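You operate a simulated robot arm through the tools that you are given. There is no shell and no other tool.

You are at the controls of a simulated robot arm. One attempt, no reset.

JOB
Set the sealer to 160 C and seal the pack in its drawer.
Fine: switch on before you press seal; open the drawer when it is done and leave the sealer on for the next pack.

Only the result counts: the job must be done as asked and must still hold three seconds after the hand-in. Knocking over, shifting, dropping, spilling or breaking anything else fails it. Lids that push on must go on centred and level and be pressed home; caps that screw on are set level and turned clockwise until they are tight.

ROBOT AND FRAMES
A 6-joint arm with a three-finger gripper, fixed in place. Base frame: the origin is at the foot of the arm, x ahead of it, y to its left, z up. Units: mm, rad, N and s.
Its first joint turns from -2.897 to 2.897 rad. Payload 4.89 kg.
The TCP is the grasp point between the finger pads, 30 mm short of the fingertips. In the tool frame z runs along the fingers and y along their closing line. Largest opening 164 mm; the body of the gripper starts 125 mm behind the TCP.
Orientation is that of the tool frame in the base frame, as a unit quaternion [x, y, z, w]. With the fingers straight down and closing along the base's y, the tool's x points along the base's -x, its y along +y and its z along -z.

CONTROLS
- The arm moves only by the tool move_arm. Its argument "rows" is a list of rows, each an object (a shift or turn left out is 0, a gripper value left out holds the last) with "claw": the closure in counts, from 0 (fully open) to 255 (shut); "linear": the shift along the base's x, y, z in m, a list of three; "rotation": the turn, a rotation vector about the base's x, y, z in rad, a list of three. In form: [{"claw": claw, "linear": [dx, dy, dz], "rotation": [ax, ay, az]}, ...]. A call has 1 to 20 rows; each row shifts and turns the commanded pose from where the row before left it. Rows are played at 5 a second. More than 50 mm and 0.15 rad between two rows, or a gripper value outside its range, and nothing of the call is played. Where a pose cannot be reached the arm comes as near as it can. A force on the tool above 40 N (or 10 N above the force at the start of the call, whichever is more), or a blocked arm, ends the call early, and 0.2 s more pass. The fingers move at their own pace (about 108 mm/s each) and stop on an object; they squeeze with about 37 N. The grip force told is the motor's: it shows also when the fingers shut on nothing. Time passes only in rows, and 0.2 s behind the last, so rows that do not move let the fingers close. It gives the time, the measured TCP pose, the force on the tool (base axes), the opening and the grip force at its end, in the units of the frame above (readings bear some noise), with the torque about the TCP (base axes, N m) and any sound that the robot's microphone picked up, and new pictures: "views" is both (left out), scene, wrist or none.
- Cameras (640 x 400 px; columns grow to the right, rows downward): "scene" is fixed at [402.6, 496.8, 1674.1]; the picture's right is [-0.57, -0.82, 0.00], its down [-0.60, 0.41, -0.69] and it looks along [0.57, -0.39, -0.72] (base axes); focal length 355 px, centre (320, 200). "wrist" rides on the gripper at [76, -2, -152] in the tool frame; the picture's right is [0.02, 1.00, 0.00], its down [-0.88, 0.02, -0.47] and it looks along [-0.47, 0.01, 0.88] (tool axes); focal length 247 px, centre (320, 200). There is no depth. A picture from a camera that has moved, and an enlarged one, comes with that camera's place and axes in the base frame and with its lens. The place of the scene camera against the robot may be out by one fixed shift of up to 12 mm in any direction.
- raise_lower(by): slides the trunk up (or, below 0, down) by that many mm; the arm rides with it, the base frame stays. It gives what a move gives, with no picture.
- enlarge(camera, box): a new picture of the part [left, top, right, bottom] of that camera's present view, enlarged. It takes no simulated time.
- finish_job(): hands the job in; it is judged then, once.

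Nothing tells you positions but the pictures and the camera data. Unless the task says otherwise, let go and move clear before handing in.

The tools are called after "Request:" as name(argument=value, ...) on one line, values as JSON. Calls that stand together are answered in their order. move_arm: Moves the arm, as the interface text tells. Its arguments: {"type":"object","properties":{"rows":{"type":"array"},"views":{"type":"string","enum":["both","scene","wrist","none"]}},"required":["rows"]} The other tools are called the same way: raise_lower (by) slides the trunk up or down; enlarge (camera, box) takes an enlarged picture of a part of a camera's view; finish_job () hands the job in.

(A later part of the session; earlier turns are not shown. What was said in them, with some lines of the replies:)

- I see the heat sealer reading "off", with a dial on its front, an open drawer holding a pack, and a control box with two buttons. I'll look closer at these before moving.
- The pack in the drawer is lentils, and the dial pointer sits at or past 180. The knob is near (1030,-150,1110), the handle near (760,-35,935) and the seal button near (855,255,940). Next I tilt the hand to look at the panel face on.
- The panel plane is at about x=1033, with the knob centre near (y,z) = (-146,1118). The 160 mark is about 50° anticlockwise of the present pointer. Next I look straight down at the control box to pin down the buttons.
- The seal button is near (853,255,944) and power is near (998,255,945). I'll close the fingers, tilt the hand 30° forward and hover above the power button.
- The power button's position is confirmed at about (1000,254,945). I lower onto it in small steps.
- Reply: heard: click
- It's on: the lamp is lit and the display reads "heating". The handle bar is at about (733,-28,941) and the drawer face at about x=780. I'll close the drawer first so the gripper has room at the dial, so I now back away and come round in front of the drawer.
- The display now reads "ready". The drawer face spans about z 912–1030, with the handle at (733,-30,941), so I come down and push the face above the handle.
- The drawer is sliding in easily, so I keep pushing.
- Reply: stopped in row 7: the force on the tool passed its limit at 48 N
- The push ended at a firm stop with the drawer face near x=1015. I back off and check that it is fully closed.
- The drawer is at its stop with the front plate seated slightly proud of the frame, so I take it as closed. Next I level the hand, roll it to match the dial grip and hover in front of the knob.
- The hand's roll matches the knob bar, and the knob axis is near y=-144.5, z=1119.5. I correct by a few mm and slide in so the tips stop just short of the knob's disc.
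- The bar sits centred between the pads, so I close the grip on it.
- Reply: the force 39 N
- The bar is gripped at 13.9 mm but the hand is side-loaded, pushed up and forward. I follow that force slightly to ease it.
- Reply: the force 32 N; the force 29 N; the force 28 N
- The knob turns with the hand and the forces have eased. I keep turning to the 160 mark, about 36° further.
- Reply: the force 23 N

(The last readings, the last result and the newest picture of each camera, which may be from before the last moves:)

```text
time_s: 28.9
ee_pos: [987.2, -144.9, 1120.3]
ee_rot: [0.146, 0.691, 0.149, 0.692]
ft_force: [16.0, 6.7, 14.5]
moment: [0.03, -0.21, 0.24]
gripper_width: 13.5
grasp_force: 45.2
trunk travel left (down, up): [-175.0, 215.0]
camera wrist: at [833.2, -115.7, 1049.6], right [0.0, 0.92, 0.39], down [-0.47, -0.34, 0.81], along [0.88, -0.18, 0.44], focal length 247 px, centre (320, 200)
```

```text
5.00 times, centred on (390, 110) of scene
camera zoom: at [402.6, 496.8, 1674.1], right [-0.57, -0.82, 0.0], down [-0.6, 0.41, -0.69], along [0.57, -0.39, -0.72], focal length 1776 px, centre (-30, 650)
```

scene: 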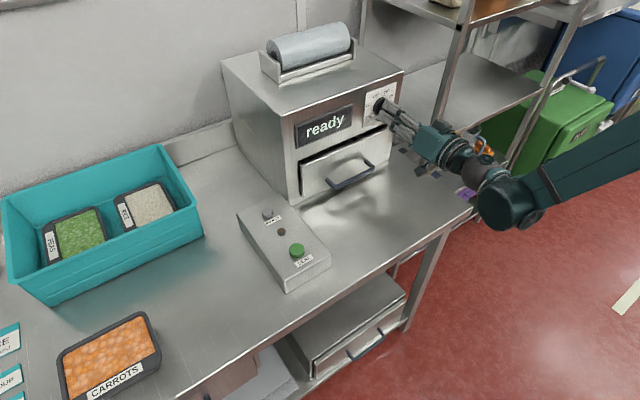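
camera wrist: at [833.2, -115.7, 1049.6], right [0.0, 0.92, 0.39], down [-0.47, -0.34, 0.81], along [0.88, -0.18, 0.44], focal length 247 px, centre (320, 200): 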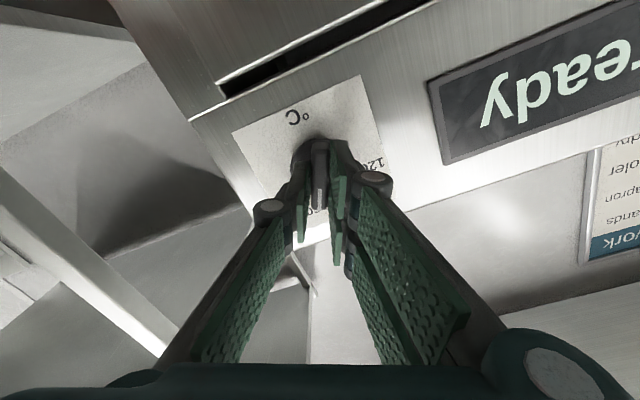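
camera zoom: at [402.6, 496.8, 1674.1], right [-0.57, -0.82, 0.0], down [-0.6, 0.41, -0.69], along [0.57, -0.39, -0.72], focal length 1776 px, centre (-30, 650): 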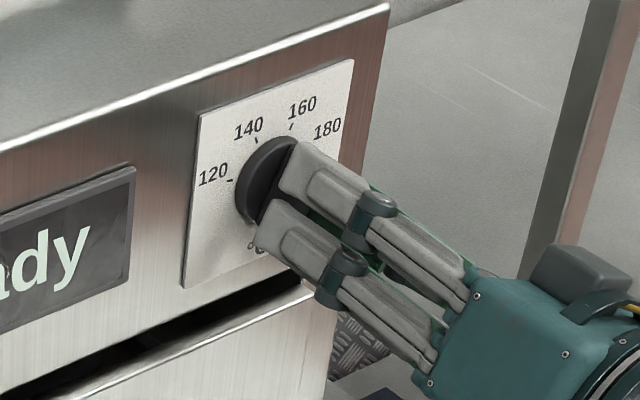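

The hand's roll is now 24°, at the 160 mark. I release and back away to check the pointer.

Request:
move_arm(rows=[{"claw": 162}, {"claw": 162}, {"linear": [-0.02, 0, 0]}, {"linear": [-0.03, 0, 0]}, {"linear": [-0.03, 0, 0]}, {"linear": [-0.03, 0, 0]}, {"linear": [-0.03, 0, 0]}, {}])

Request:
enlarge(camera="scene", box=[350, 70, 410, 130])

Request:
enlarge(camera="wrist", box=[250, 60, 400, 210])

```text
time_s: 30.7
ee_pos: [847.9, -144.8, 1119.3]
ee_rot: [0.148, 0.691, 0.149, 0.692]
ft_force: [0.1, 0.8, 0.0]
moment: [0.01, -0.01, -0.06]
gripper_width: 59.9
grasp_force: 0.0
trunk travel left (down, up): [-175.0, 215.0]
camera wrist: at [694.4, -115.6, 1049.1], right [0.0, 0.92, 0.39], down [-0.47, -0.34, 0.81], along [0.88, -0.18, 0.44], focal length 247 px, centre (320, 200)
```

scene: 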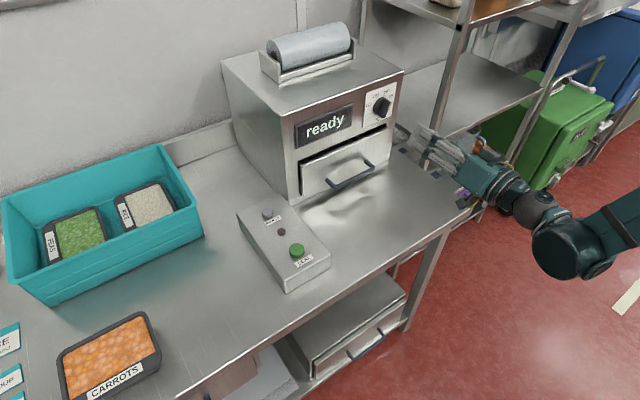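
wrist: 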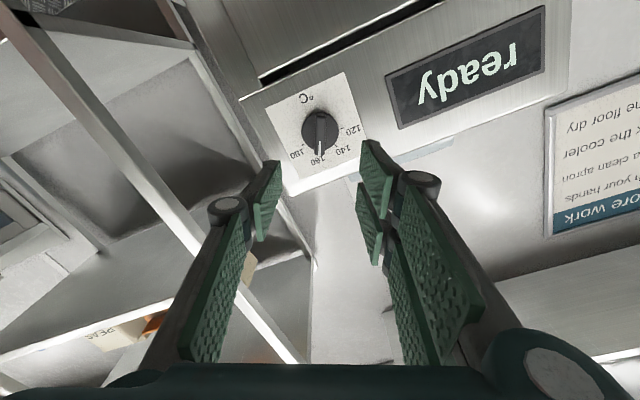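

```text
6.67 times, centred on (380, 100) of scene
camera zoom: at [402.6, 496.8, 1674.1], right [-0.57, -0.82, 0.0], down [-0.6, 0.41, -0.69], along [0.57, -0.39, -0.72], focal length 2368 px, centre (-80, 867)
```

zoom: 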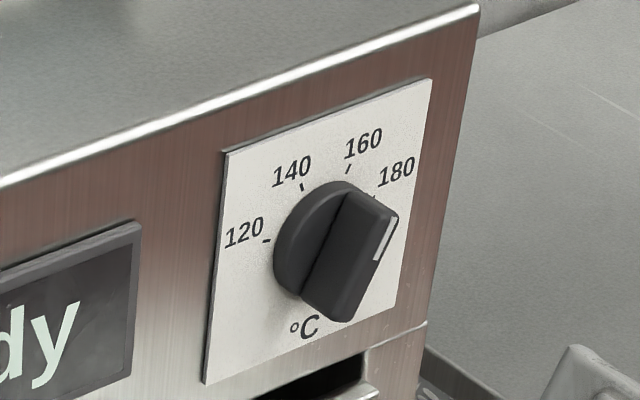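

```text
2.67 times, centred on (325, 135) of wrist
camera zoom: at [694.4, -115.6, 1049.1], right [0.0, 0.92, 0.39], down [-0.47, -0.34, 0.81], along [0.88, -0.18, 0.44], focal length 659 px, centre (307, 373)
```

zoom: 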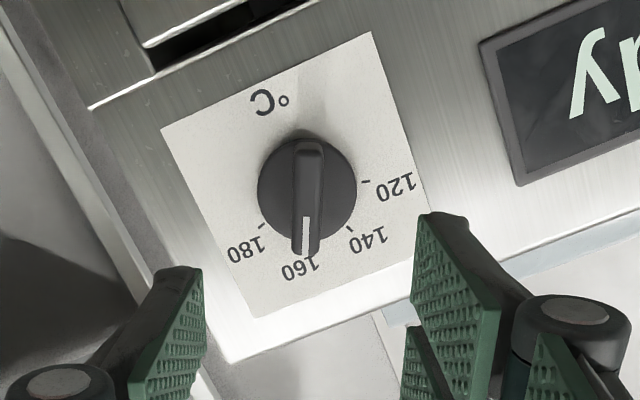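

Request:
move_arm(rows=[{"claw": 0, "linear": [-0.02, 0, 0], "rotation": [-0.14, 0, 0]}, {"linear": [0, 0, 0], "rotation": [-0.14, 0, 0]}, {"rotation": [-0.14, 0, 0]}, {"linear": [0, 0, 0], "rotation": [0, 0.131, 0]}, {"rotation": [0, 0.131, 0]}, {"rotation": [0, 0.131, 0]}, {"linear": [0.03, 0, -0.007], "rotation": [0, 0.131, 0]}, {}], views="wrist")

Request:
enlarge(camera="wrist", box=[270, 140, 370, 240])

```text
time_s: 32.5
ee_pos: [858.2, -145.1, 1114.2]
ee_rot: [0.0, 0.866, 0.001, 0.499]
ft_force: [0.7, 0.8, -1.3]
moment: [-0.01, 0.05, 0.02]
gripper_width: 164.3
grasp_force: 0.1
trunk travel left (down, up): [-175.0, 215.0]
camera wrist: at [686.2, -147.4, 1122.9], right [-0.01, 1.0, -0.02], down [0.03, 0.02, 1.0], along [1.0, 0.01, -0.03], focal length 247 px, centre (320, 200)
```

wrist: 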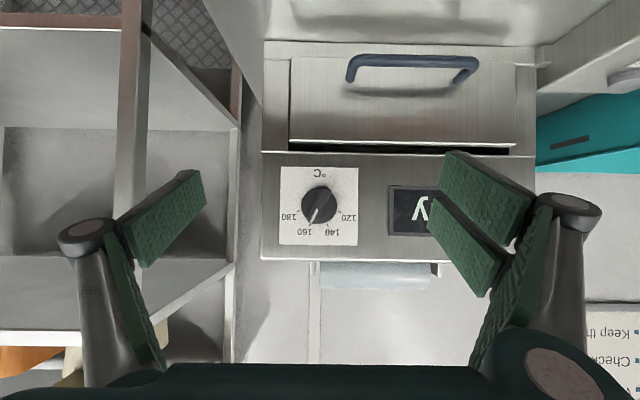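

```text
4.00 times, centred on (320, 190) of wrist
camera zoom: at [686.2, -147.4, 1122.9], right [-0.01, 1.0, -0.02], down [0.03, 0.02, 1.0], along [1.0, 0.01, -0.03], focal length 988 px, centre (320, 240)
```

zoom: 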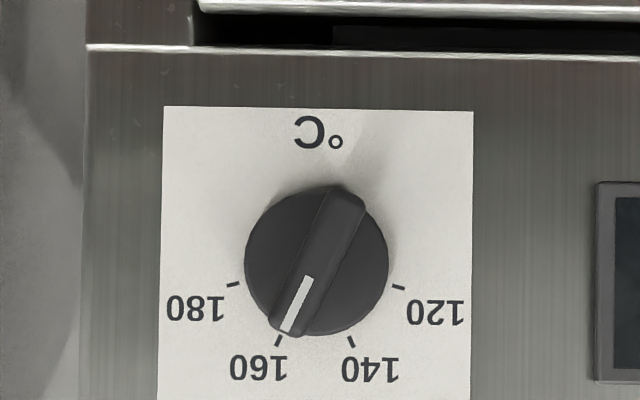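

Request:
enlarge(camera="wrist", box=[295, 180, 345, 230])

```text
8.00 times, centred on (320, 205) of wrist
camera zoom: at [686.2, -147.4, 1122.9], right [-0.01, 1.0, -0.02], down [0.03, 0.02, 1.0], along [1.0, 0.01, -0.03], focal length 1976 px, centre (320, 160)
```

zoom: 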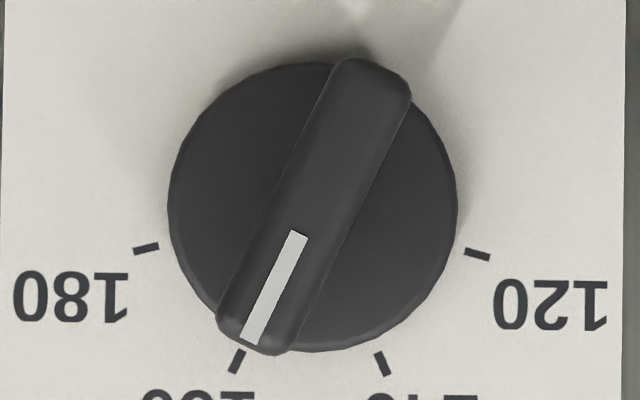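

The pointer is at about 159–160, which I take as on the mark. Next I close the fingers and hover over the SEAL button.

Request:
move_arm(rows=[{"claw": 255, "linear": [-0.005, 0.0445, 0.005], "rotation": [0, 0.131, 0]}, {"linear": [-0.002, 0.0445, 0], "rotation": [0, 0.131, 0]}, {"linear": [-0.002, 0.0445, 0], "rotation": [0, 0.131, 0]}, {"linear": [0, 0.0445, 0], "rotation": [0, 0.131, 0]}, {"linear": [0, 0.0445, 0]}, {"linear": [0, 0.0445, 0]}, {"linear": [0, 0.0445, 0]}, {"linear": [0, 0.0445, 0]}, {"linear": [0, 0.0445, 0]}, {"linear": [0, 0, -0.045]}, {"linear": [0, 0, -0.045]}, {}])

```text
time_s: 35.1
ee_pos: [846.8, 254.4, 1028.0]
ee_rot: [0.001, 0.966, 0.0, 0.259]
ft_force: [0.6, 1.4, 0.2]
moment: [-0.03, 0.02, -0.03]
gripper_width: 0.0
grasp_force: 36.7
trunk travel left (down, up): [-175.0, 215.0]
camera wrist: at [703.7, 252.3, 1121.4], right [-0.02, 1.0, -0.01], down [0.53, 0.02, 0.85], along [0.85, 0.01, -0.53], focal length 247 px, centre (320, 200)
```

scene: 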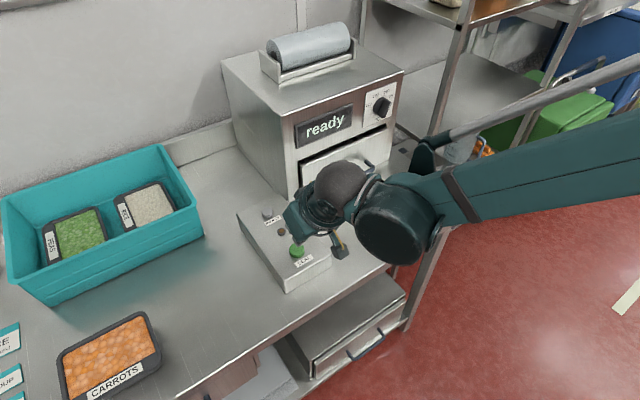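
wrist: 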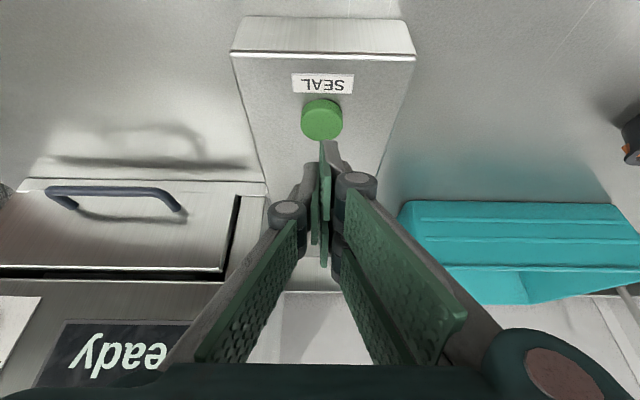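

The view matches the earlier hover over power, so I use the same descent.

Request:
move_arm(rows=[{"linear": [0.0045, 0.0006, -0.02]}, {"linear": [0, 0, -0.02]}, {"linear": [0, 0, -0.003]}, {"linear": [0, 0, -0.003]}, {"linear": [0, 0, -0.003]}])

```text
time_s: 36.3
ee_pos: [851.5, 255.3, 981.8]
ee_rot: [0.001, 0.966, 0.001, 0.26]
ft_force: [-7.3, -1.3, 38.4]
moment: [0.05, 0.73, 0.01]
gripper_width: 0.2
grasp_force: 36.6
trunk travel left (down, up): [-175.0, 215.0]
heard: click
stopped in row 5: the force on the tool passed its limit at 44 N (the readings are from after the stop); the commanded pose is now the measured one
camera wrist: at [707.9, 253.9, 1075.8], right [-0.02, 1.0, -0.01], down [0.52, 0.02, 0.85], along [0.85, 0.01, -0.52], focal length 247 px, centre (320, 200)
```

scene: 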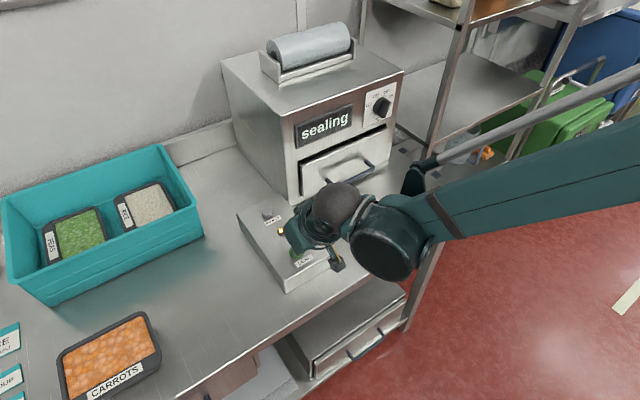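
wrist: 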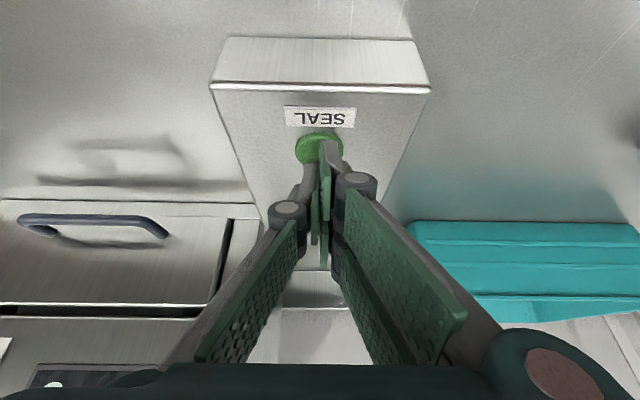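

The display reads "sealing". While it works, I lift clear and move in front of the drawer to measure the handle precisely.

Request:
move_arm(rows=[{"linear": [0, 0, 0.046]}, {"linear": [0, 0, 0.046]}, {"linear": [0, 0, 0.046]}, {"linear": [0, -0.0473, 0], "rotation": [0, 0.131, 0]}, {"linear": [0, -0.0473, 0], "rotation": [0, 0.131, 0]}, {"linear": [0, -0.0473, 0], "rotation": [0, 0.131, 0]}, {"linear": [0, -0.0473, 0], "rotation": [0, 0.131, 0]}, {"claw": 0, "linear": [0, -0.0473, 0]}, {"linear": [0, -0.0473, 0]}, {}, {}])

Request:
enlarge(camera="wrist", box=[220, 100, 420, 260])

```text
time_s: 38.7
ee_pos: [852.1, -29.9, 1117.9]
ee_rot: [0.001, 1.0, 0.001, 0.0]
ft_force: [-0.4, -0.8, -0.3]
moment: [0.12, -0.02, -0.02]
gripper_width: 164.3
grasp_force: 0.1
trunk travel left (down, up): [-175.0, 215.0]
camera wrist: at [774.7, -32.2, 1270.3], right [-0.02, 1.0, 0.0], down [0.88, 0.02, 0.47], along [0.47, 0.01, -0.88], focal length 247 px, centre (320, 200)
```

scene: 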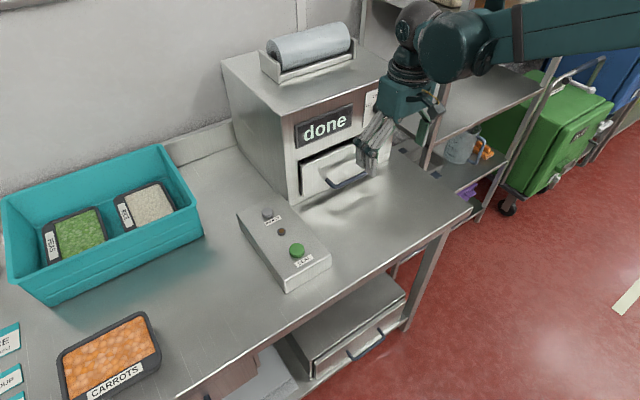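
wrist: 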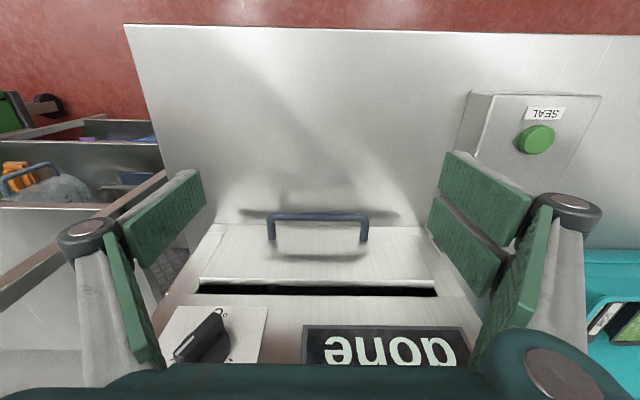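

```text
2.50 times, centred on (320, 180) of wrist
camera zoom: at [774.7, -32.2, 1270.3], right [-0.02, 1.0, 0.0], down [0.88, 0.02, 0.47], along [0.47, 0.01, -0.88], focal length 617 px, centre (320, 250)
```

zoom: 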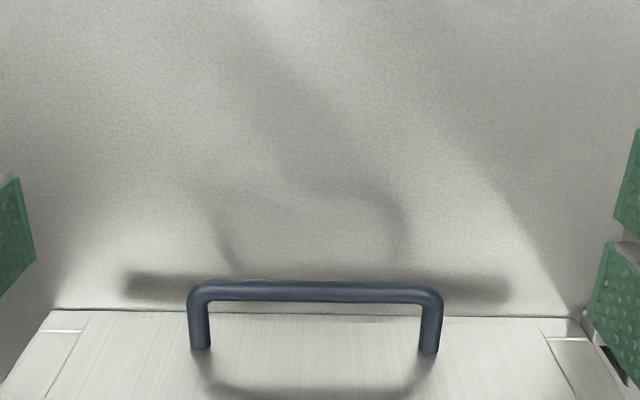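

The display reads "done". The handle bar is at about (976,-34,945), with roughly 40 mm clear behind it. I'll close the fingers, pitch 15° and come to just above the gap behind the bar.

Request:
move_arm(rows=[{"claw": 255}, {"claw": 255}, {"claw": 255}, {"claw": 255, "linear": [0.04, 0.005, -0.02], "rotation": [0, -0.131, 0]}, {"linear": [0.04, 0.005, -0.03], "rotation": [0, -0.131, 0]}, {"linear": [0.03, 0, -0.03]}, {"linear": [0.02, 0, -0.024]}, {}])

Request:
enlarge(camera="scene", box=[290, 80, 450, 210])

Request:
enlarge(camera="wrist", box=[220, 80, 420, 280])

```text
refused: row 5 steps farther than a row can; nothing moved
```

```text
3.08 times, centred on (370, 145) of scene
camera zoom: at [402.6, 496.8, 1674.1], right [-0.57, -0.82, 0.0], down [-0.6, 0.41, -0.69], along [0.57, -0.39, -0.72], focal length 1093 px, centre (166, 369)
```

zoom: 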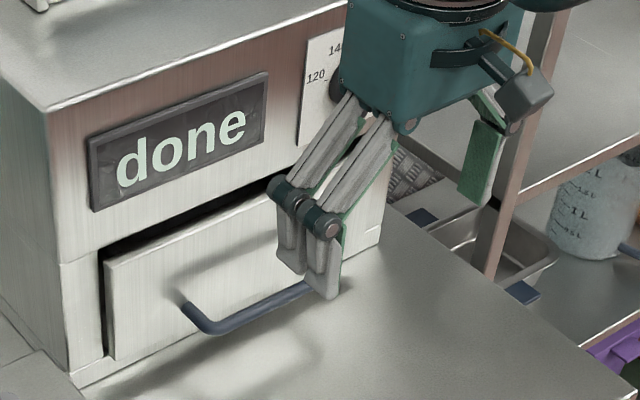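

```text
2.00 times, centred on (320, 180) of wrist
camera zoom: at [774.7, -32.2, 1270.3], right [-0.02, 1.0, 0.0], down [0.88, 0.02, 0.47], along [0.47, 0.01, -0.88], focal length 494 px, centre (320, 240)
```

zoom: 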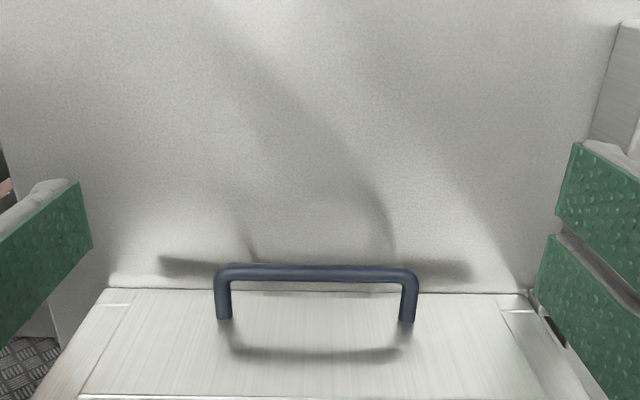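

The gripper's paired fingers look too wide to hook safely behind the bar. Instead I'll grip the bar with the hand pitched 45° and rolled 90°, starting by turning the hand here in clear space.

Request:
move_arm(rows=[{"claw": 193, "linear": [0, -0.0007, -0.002], "rotation": [0, -0.131, 0]}, {"linear": [0, -0.0007, -0.002], "rotation": [0, -0.131, 0]}, {"linear": [0, -0.0007, -0.002], "rotation": [0, -0.131, 0]}, {"linear": [0, -0.0007, -0.002], "rotation": [0, -0.131, 0]}, {"linear": [0, -0.0007, -0.002], "rotation": [0, -0.131, 0]}, {"linear": [0, -0.0007, -0.002], "rotation": [0, -0.131, 0]}, {"rotation": [0.10097, 0, -0.10097]}, {"rotation": [0.10097, 0, -0.10097]}, {"rotation": [0.10097, 0, -0.10097]}, {"rotation": [0.10097, 0, -0.10097]}, {"rotation": [0.10097, 0, -0.10097]}, {"rotation": [0.10097, 0, -0.10097]}, {"rotation": [0.10097, 0, -0.10097]}, {"rotation": [0.10097, 0, -0.10097]}, {"rotation": [0.10097, 0, -0.10097]}, {"rotation": [0.10097, 0, -0.10097]}, {"rotation": [0.10097, 0, -0.10097]}, {}])

```text
time_s: 42.5
ee_pos: [852.9, -31.2, 1106.5]
ee_rot: [0.655, 0.651, 0.272, 0.271]
ft_force: [1.1, 0.2, -0.9]
moment: [0.0, -0.02, 0.01]
gripper_width: 39.8
grasp_force: 0.1
trunk travel left (down, up): [-175.0, 215.0]
camera wrist: at [743.0, 44.6, 1212.7], right [0.71, 0.02, 0.71], down [-0.32, -0.88, 0.35], along [0.63, -0.47, -0.62], focal length 247 px, centre (320, 200)
```

scene: 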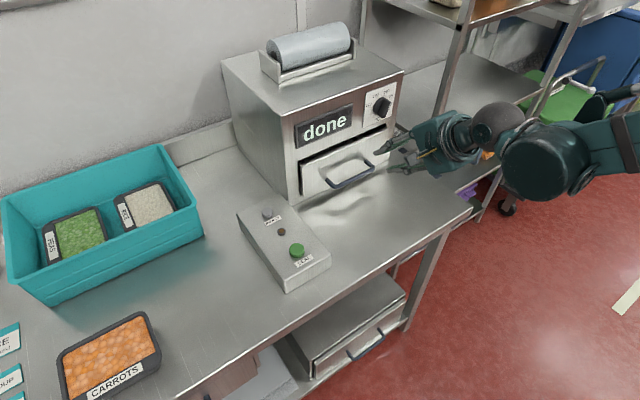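
wrist: 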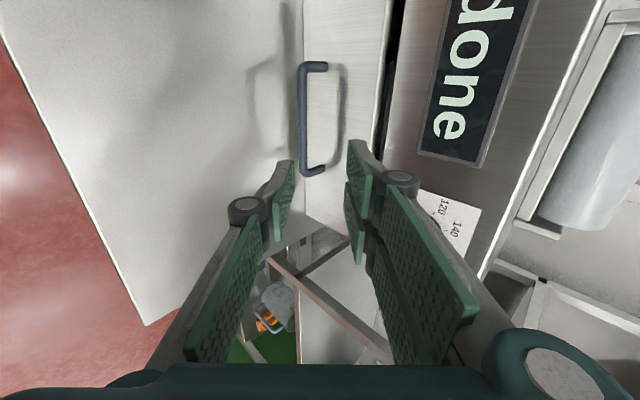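

Request:
move_arm(rows=[{"linear": [0.02, -0.001, -0.032]}, {"linear": [0.02, -0.001, -0.032]}, {"linear": [0.02, -0.001, -0.032]}, {}])

Request:
enlarge(camera="wrist", box=[220, 40, 420, 240])

Request:
enlarge(camera="scene", box=[290, 100, 430, 210])

```text
time_s: 43.5
ee_pos: [914.5, -35.4, 1010.0]
ee_rot: [0.654, 0.652, 0.272, 0.27]
ft_force: [0.7, 0.5, -0.7]
moment: [-0.04, 0.02, 0.0]
gripper_width: 40.2
grasp_force: 0.0
trunk travel left (down, up): [-175.0, 215.0]
camera wrist: at [803.9, 41.5, 1116.9], right [0.71, 0.02, 0.71], down [-0.32, -0.88, 0.35], along [0.63, -0.47, -0.62], focal length 247 px, centre (320, 200)
```

scene: 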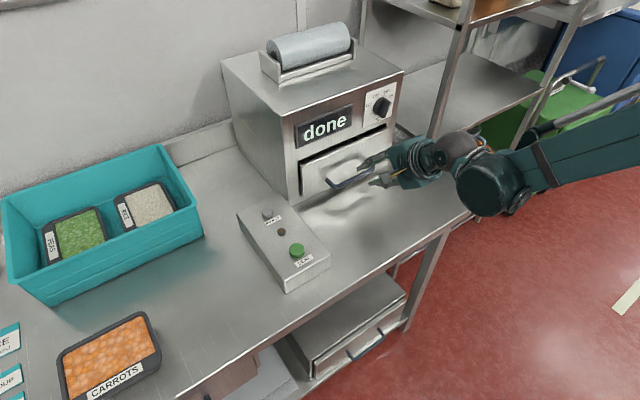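
wrist: 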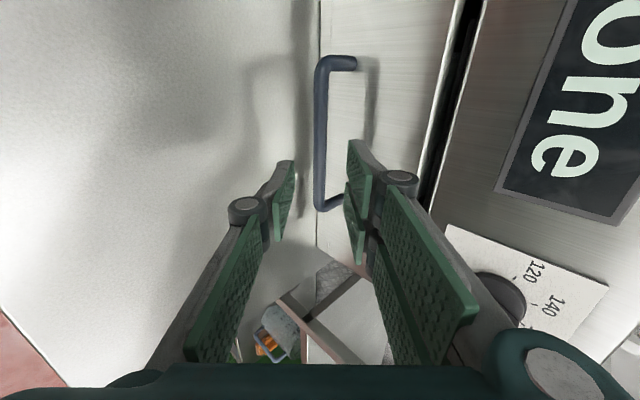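

```text
2.00 times, centred on (320, 140) of wrist
camera zoom: at [803.9, 41.5, 1116.9], right [0.71, 0.02, 0.71], down [-0.32, -0.88, 0.35], along [0.63, -0.47, -0.62], focal length 494 px, centre (320, 320)
```

zoom: 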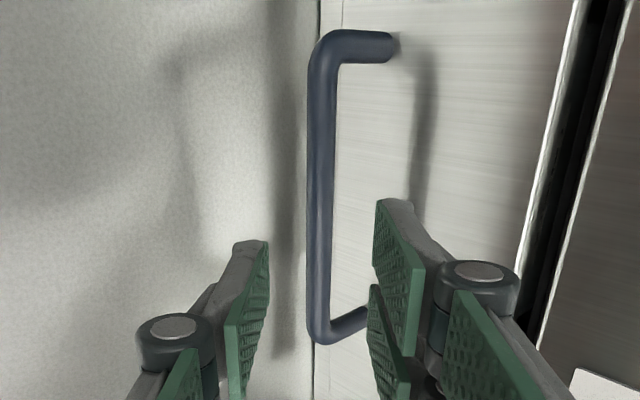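

```text
3.64 times, centred on (360, 155) of scene
camera zoom: at [402.6, 496.8, 1674.1], right [-0.57, -0.82, 0.0], down [-0.6, 0.41, -0.69], along [0.57, -0.39, -0.72], focal length 1292 px, centre (174, 364)
```

zoom: 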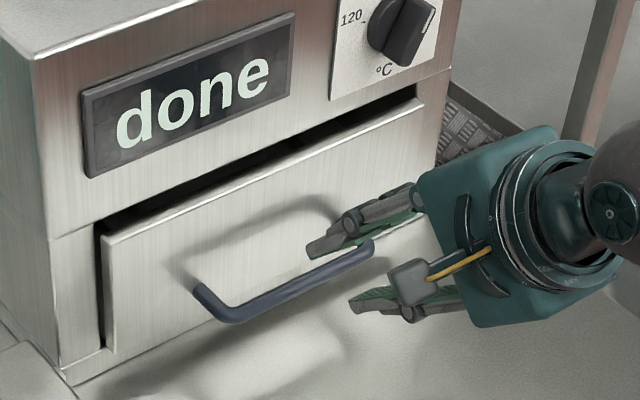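

The bar is centred between the pads, so I slide in over it.

Request:
move_arm(rows=[{"linear": [0.02, 0, -0.02]}, {"linear": [0.015, 0, -0.015]}, {"linear": [0.01, 0, -0.01]}, {"linear": [0.005, 0, -0.005]}, {"linear": [0.005, 0, -0.005]}, {}])

Request:
enlarge(camera="wrist", box=[220, 40, 420, 240])

Request:
enlarge(camera="scene", box=[290, 100, 430, 210])

```text
time_s: 44.9
ee_pos: [967.3, -35.6, 955.4]
ee_rot: [0.653, 0.653, 0.272, 0.27]
ft_force: [-0.3, -1.0, 0.3]
moment: [-0.02, 0.04, 0.02]
gripper_width: 39.9
grasp_force: 0.1
trunk travel left (down, up): [-175.0, 215.0]
camera wrist: at [858.3, 40.4, 1061.7], right [0.71, 0.02, 0.71], down [-0.32, -0.88, 0.35], along [0.63, -0.47, -0.62], focal length 247 px, centre (320, 200)
```

scene: 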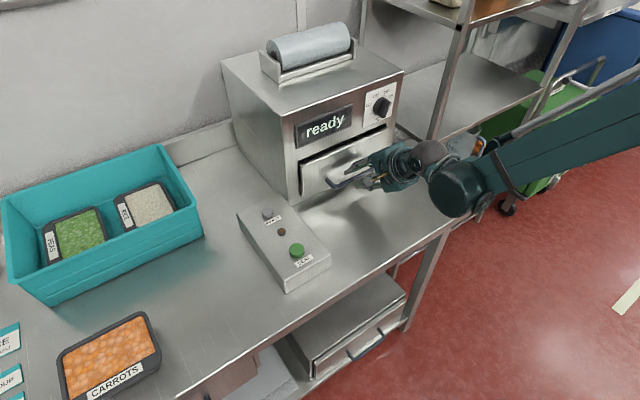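
wrist: 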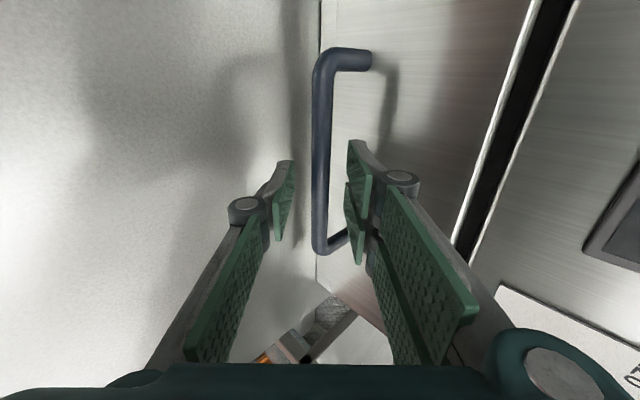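

```text
2.00 times, centred on (320, 140) of wrist
camera zoom: at [858.3, 40.4, 1061.7], right [0.71, 0.02, 0.71], down [-0.32, -0.88, 0.35], along [0.63, -0.47, -0.62], focal length 494 px, centre (320, 320)
```

zoom: 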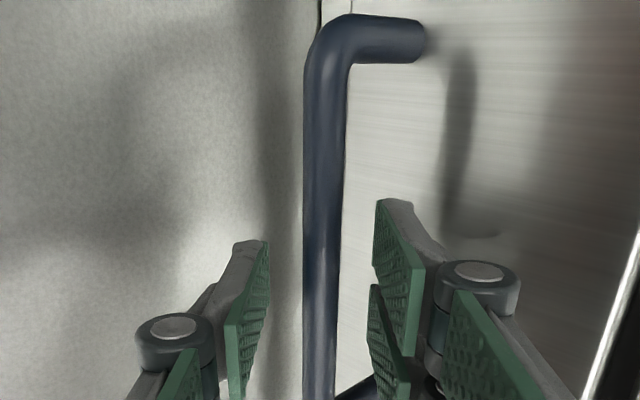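

```text
3.64 times, centred on (360, 155) of scene
camera zoom: at [402.6, 496.8, 1674.1], right [-0.57, -0.82, 0.0], down [-0.6, 0.41, -0.69], along [0.57, -0.39, -0.72], focal length 1292 px, centre (174, 364)
```

zoom: 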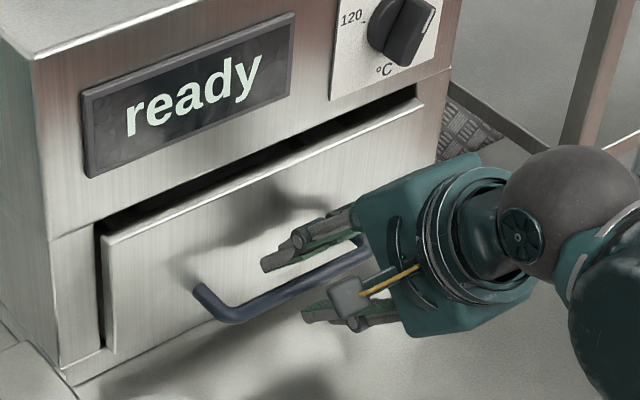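

The sealing cycle has ended and the display is back to "ready", with the bar between the fingers. I close the grip.

Request:
move_arm(rows=[{"claw": 255}, {"claw": 255}, {"claw": 255}])

```text
time_s: 45.7
ee_pos: [968.4, -35.1, 955.5]
ee_rot: [0.654, 0.652, 0.272, 0.271]
ft_force: [3.9, 0.4, 8.6]
moment: [0.38, -0.16, -0.31]
gripper_width: 13.1
grasp_force: 44.8
trunk travel left (down, up): [-175.0, 215.0]
camera wrist: at [858.3, 40.4, 1062.1], right [0.71, 0.02, 0.71], down [-0.32, -0.88, 0.35], along [0.63, -0.47, -0.62], focal length 247 px, centre (320, 200)
```

scene: 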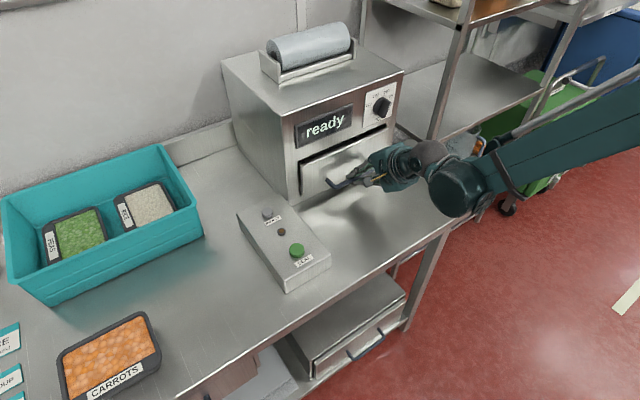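
wrist: 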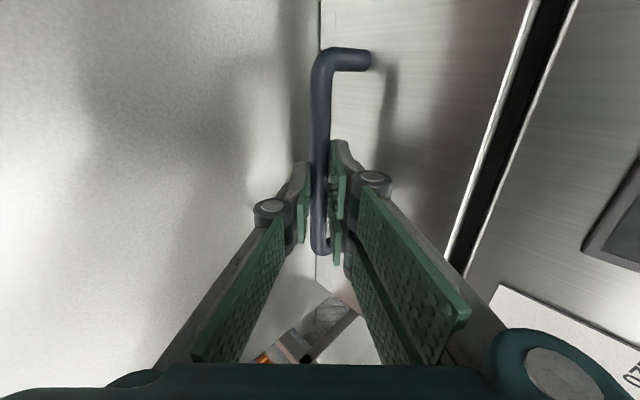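

The bar is held at 13 mm with low load. I pull the drawer straight open.

Request:
move_arm(rows=[{"linear": [-0.006, 0, 0]}, {"linear": [-0.01, 0, 0]}, {"linear": [-0.014, 0, 0]}, {"linear": [-0.015, 0, 0]}, {"linear": [-0.015, 0, 0]}, {"linear": [-0.015, 0, 0]}, {"linear": [-0.015, 0, 0]}, {"linear": [-0.015, 0, 0]}, {"linear": [-0.015, 0, 0]}, {"linear": [-0.015, 0, 0]}, {"linear": [-0.015, 0, 0]}, {"linear": [-0.015, 0, 0]}, {"linear": [-0.015, 0, 0]}, {"linear": [-0.015, 0, 0]}, {"linear": [-0.01, 0, 0]}, {"linear": [-0.01, 0, 0]}, {}])

```text
time_s: 49.3
ee_pos: [753.1, -34.8, 955.2]
ee_rot: [0.654, 0.653, 0.271, 0.27]
ft_force: [-1.7, -18.9, -6.2]
moment: [0.05, 0.08, -0.51]
gripper_width: 13.5
grasp_force: 45.3
trunk travel left (down, up): [-175.0, 215.0]
camera wrist: at [643.2, 41.0, 1062.0], right [0.71, 0.02, 0.71], down [-0.32, -0.88, 0.35], along [0.63, -0.47, -0.62], focal length 247 px, centre (320, 200)
```

scene: 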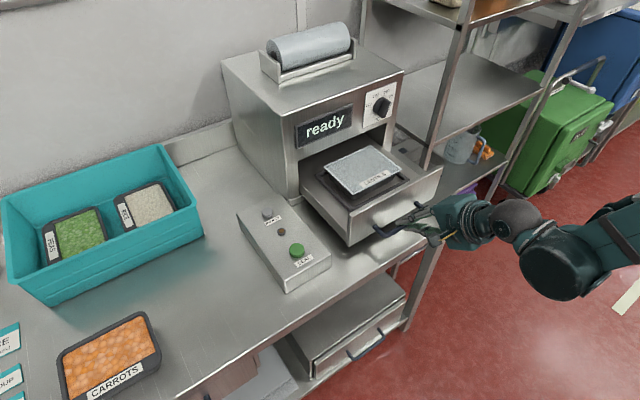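
wrist: 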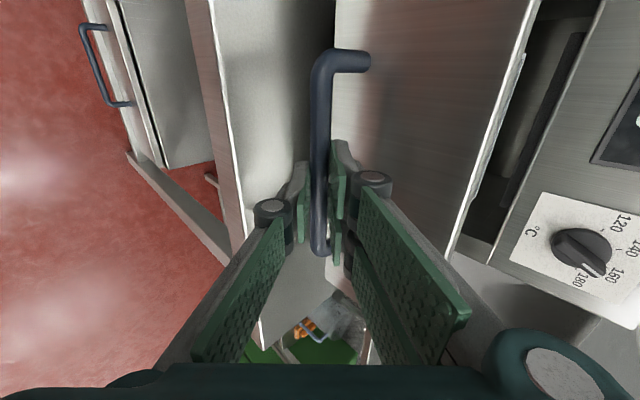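

The drawer is out and the pack has film on it. I pull a bit further to match the original open position.

Request:
move_arm(rows=[{"linear": [-0.008, -0.0003, 0]}, {"linear": [-0.008, 0, 0]}, {"linear": [-0.005, 0, 0]}, {}])

Request:
enlarge(camera="scene", box=[290, 70, 450, 250])

```text
time_s: 50.3
ee_pos: [732.1, -34.0, 955.1]
ee_rot: [0.654, 0.653, 0.271, 0.27]
ft_force: [-0.2, -17.1, 18.5]
moment: [0.17, -0.27, -0.51]
gripper_width: 13.3
grasp_force: 44.9
trunk travel left (down, up): [-175.0, 215.0]
camera wrist: at [622.0, 41.1, 1061.8], right [0.71, 0.02, 0.71], down [-0.32, -0.88, 0.35], along [0.63, -0.47, -0.62], focal length 247 px, centre (320, 200)
```

scene: 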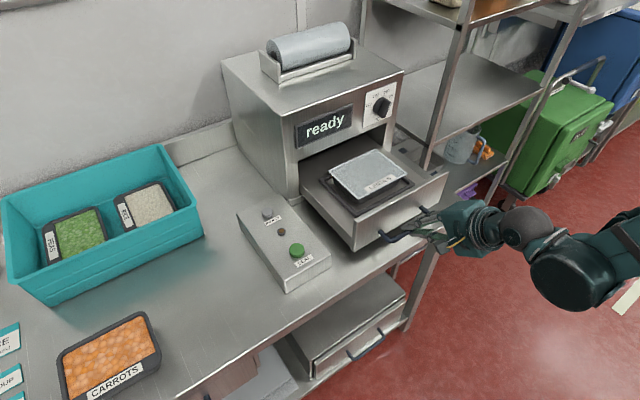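
wrist: 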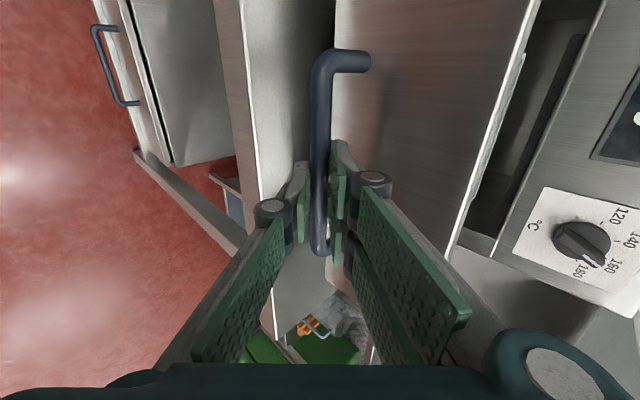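

```text
2.22 times, centred on (370, 160) of scene
camera zoom: at [402.6, 496.8, 1674.1], right [-0.57, -0.82, 0.0], down [-0.6, 0.41, -0.69], along [0.57, -0.39, -0.72], focal length 789 px, centre (209, 289)
```

zoom: 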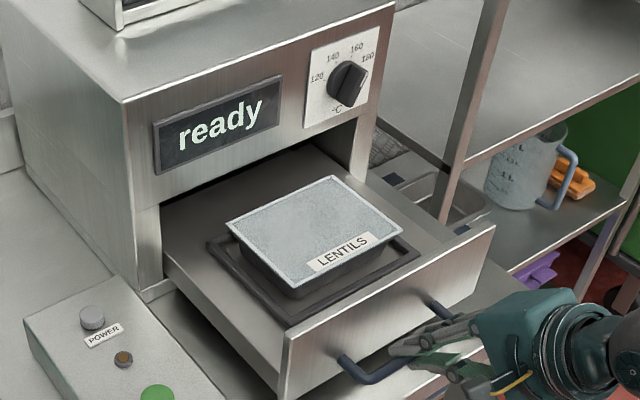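

The lentils pack is sealed, the drawer is open and the sealer is still on. I release the handle and back out along the approach line.

Request:
move_arm(rows=[{"claw": 193}, {"claw": 193}, {"linear": [-0.01, 0, 0.01]}, {"linear": [-0.02, 0, 0.02]}, {"linear": [-0.03, 0, 0.03]}, {"linear": [-0.03, 0, 0.035]}, {"linear": [-0.02, 0, 0.045]}, {"linear": [-0.02, 0, 0.045]}, {}])

Request:
enlarge(camera="scene", box=[290, 70, 450, 250])

Request:
enlarge(camera="scene", box=[350, 70, 410, 130])

```text
time_s: 52.3
ee_pos: [599.7, -36.3, 1141.4]
ee_rot: [0.654, 0.652, 0.27, 0.272]
ft_force: [-1.5, 0.4, 0.9]
moment: [0.0, -0.25, -0.01]
gripper_width: 40.2
grasp_force: 0.0
trunk travel left (down, up): [-175.0, 215.0]
camera wrist: at [488.6, 40.6, 1247.3], right [0.71, 0.02, 0.71], down [-0.32, -0.88, 0.35], along [0.63, -0.47, -0.61], focal length 247 px, centre (320, 200)
```

scene: 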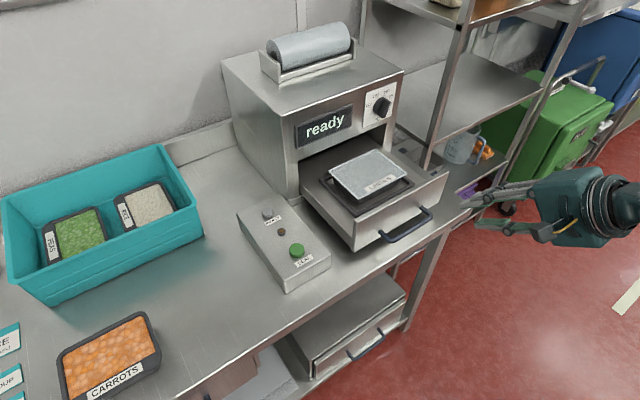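
wrist: 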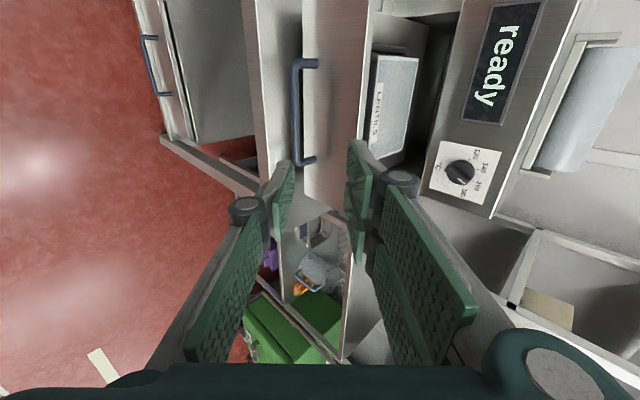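

```text
2.22 times, centred on (370, 160) of scene
camera zoom: at [402.6, 496.8, 1674.1], right [-0.57, -0.82, 0.0], down [-0.6, 0.41, -0.69], along [0.57, -0.39, -0.72], focal length 789 px, centre (209, 289)
```

zoom: 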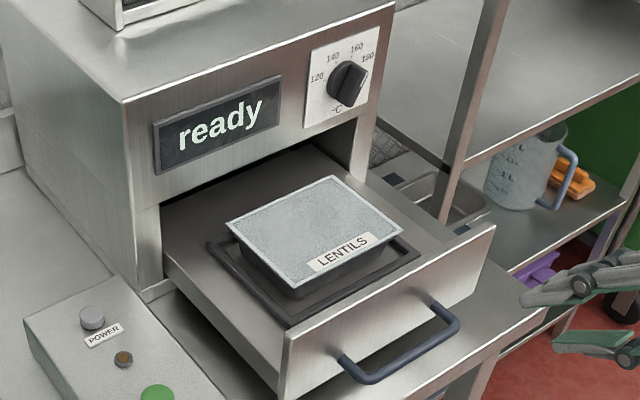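

```text
6.67 times, centred on (380, 100) of scene
camera zoom: at [402.6, 496.8, 1674.1], right [-0.57, -0.82, 0.0], down [-0.6, 0.41, -0.69], along [0.57, -0.39, -0.72], focal length 2368 px, centre (-80, 867)
```

zoom: 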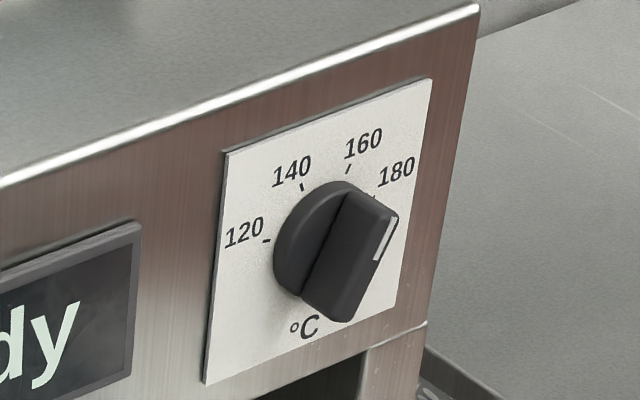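

The lentils pack is sealed, the drawer is open and the dial is still at 160. The sealer is on and reads "ready", nothing else has been disturbed and the arm is clear, so I hand the job in.

Request:
finish_job()

```text
The job is handed in.
```

The lentils pack is sealed in its drawer, the drawer is open again, and the sealer is still on and reading "ready". I've handed the job in.

- **Temperature:** the display never shows a number, so I set the dial by eye. Face on, the pointer measured about 159 to 160 C.
- **Order:** I switched the sealer on first, then closed the drawer, set the dial and pressed seal. The display went from "sealing" to "done", then back to "ready". I opened the drawer after that.
- **Surroundings:** nothing else looked moved or knocked in the final pictures, and the arm is clear of the bench.
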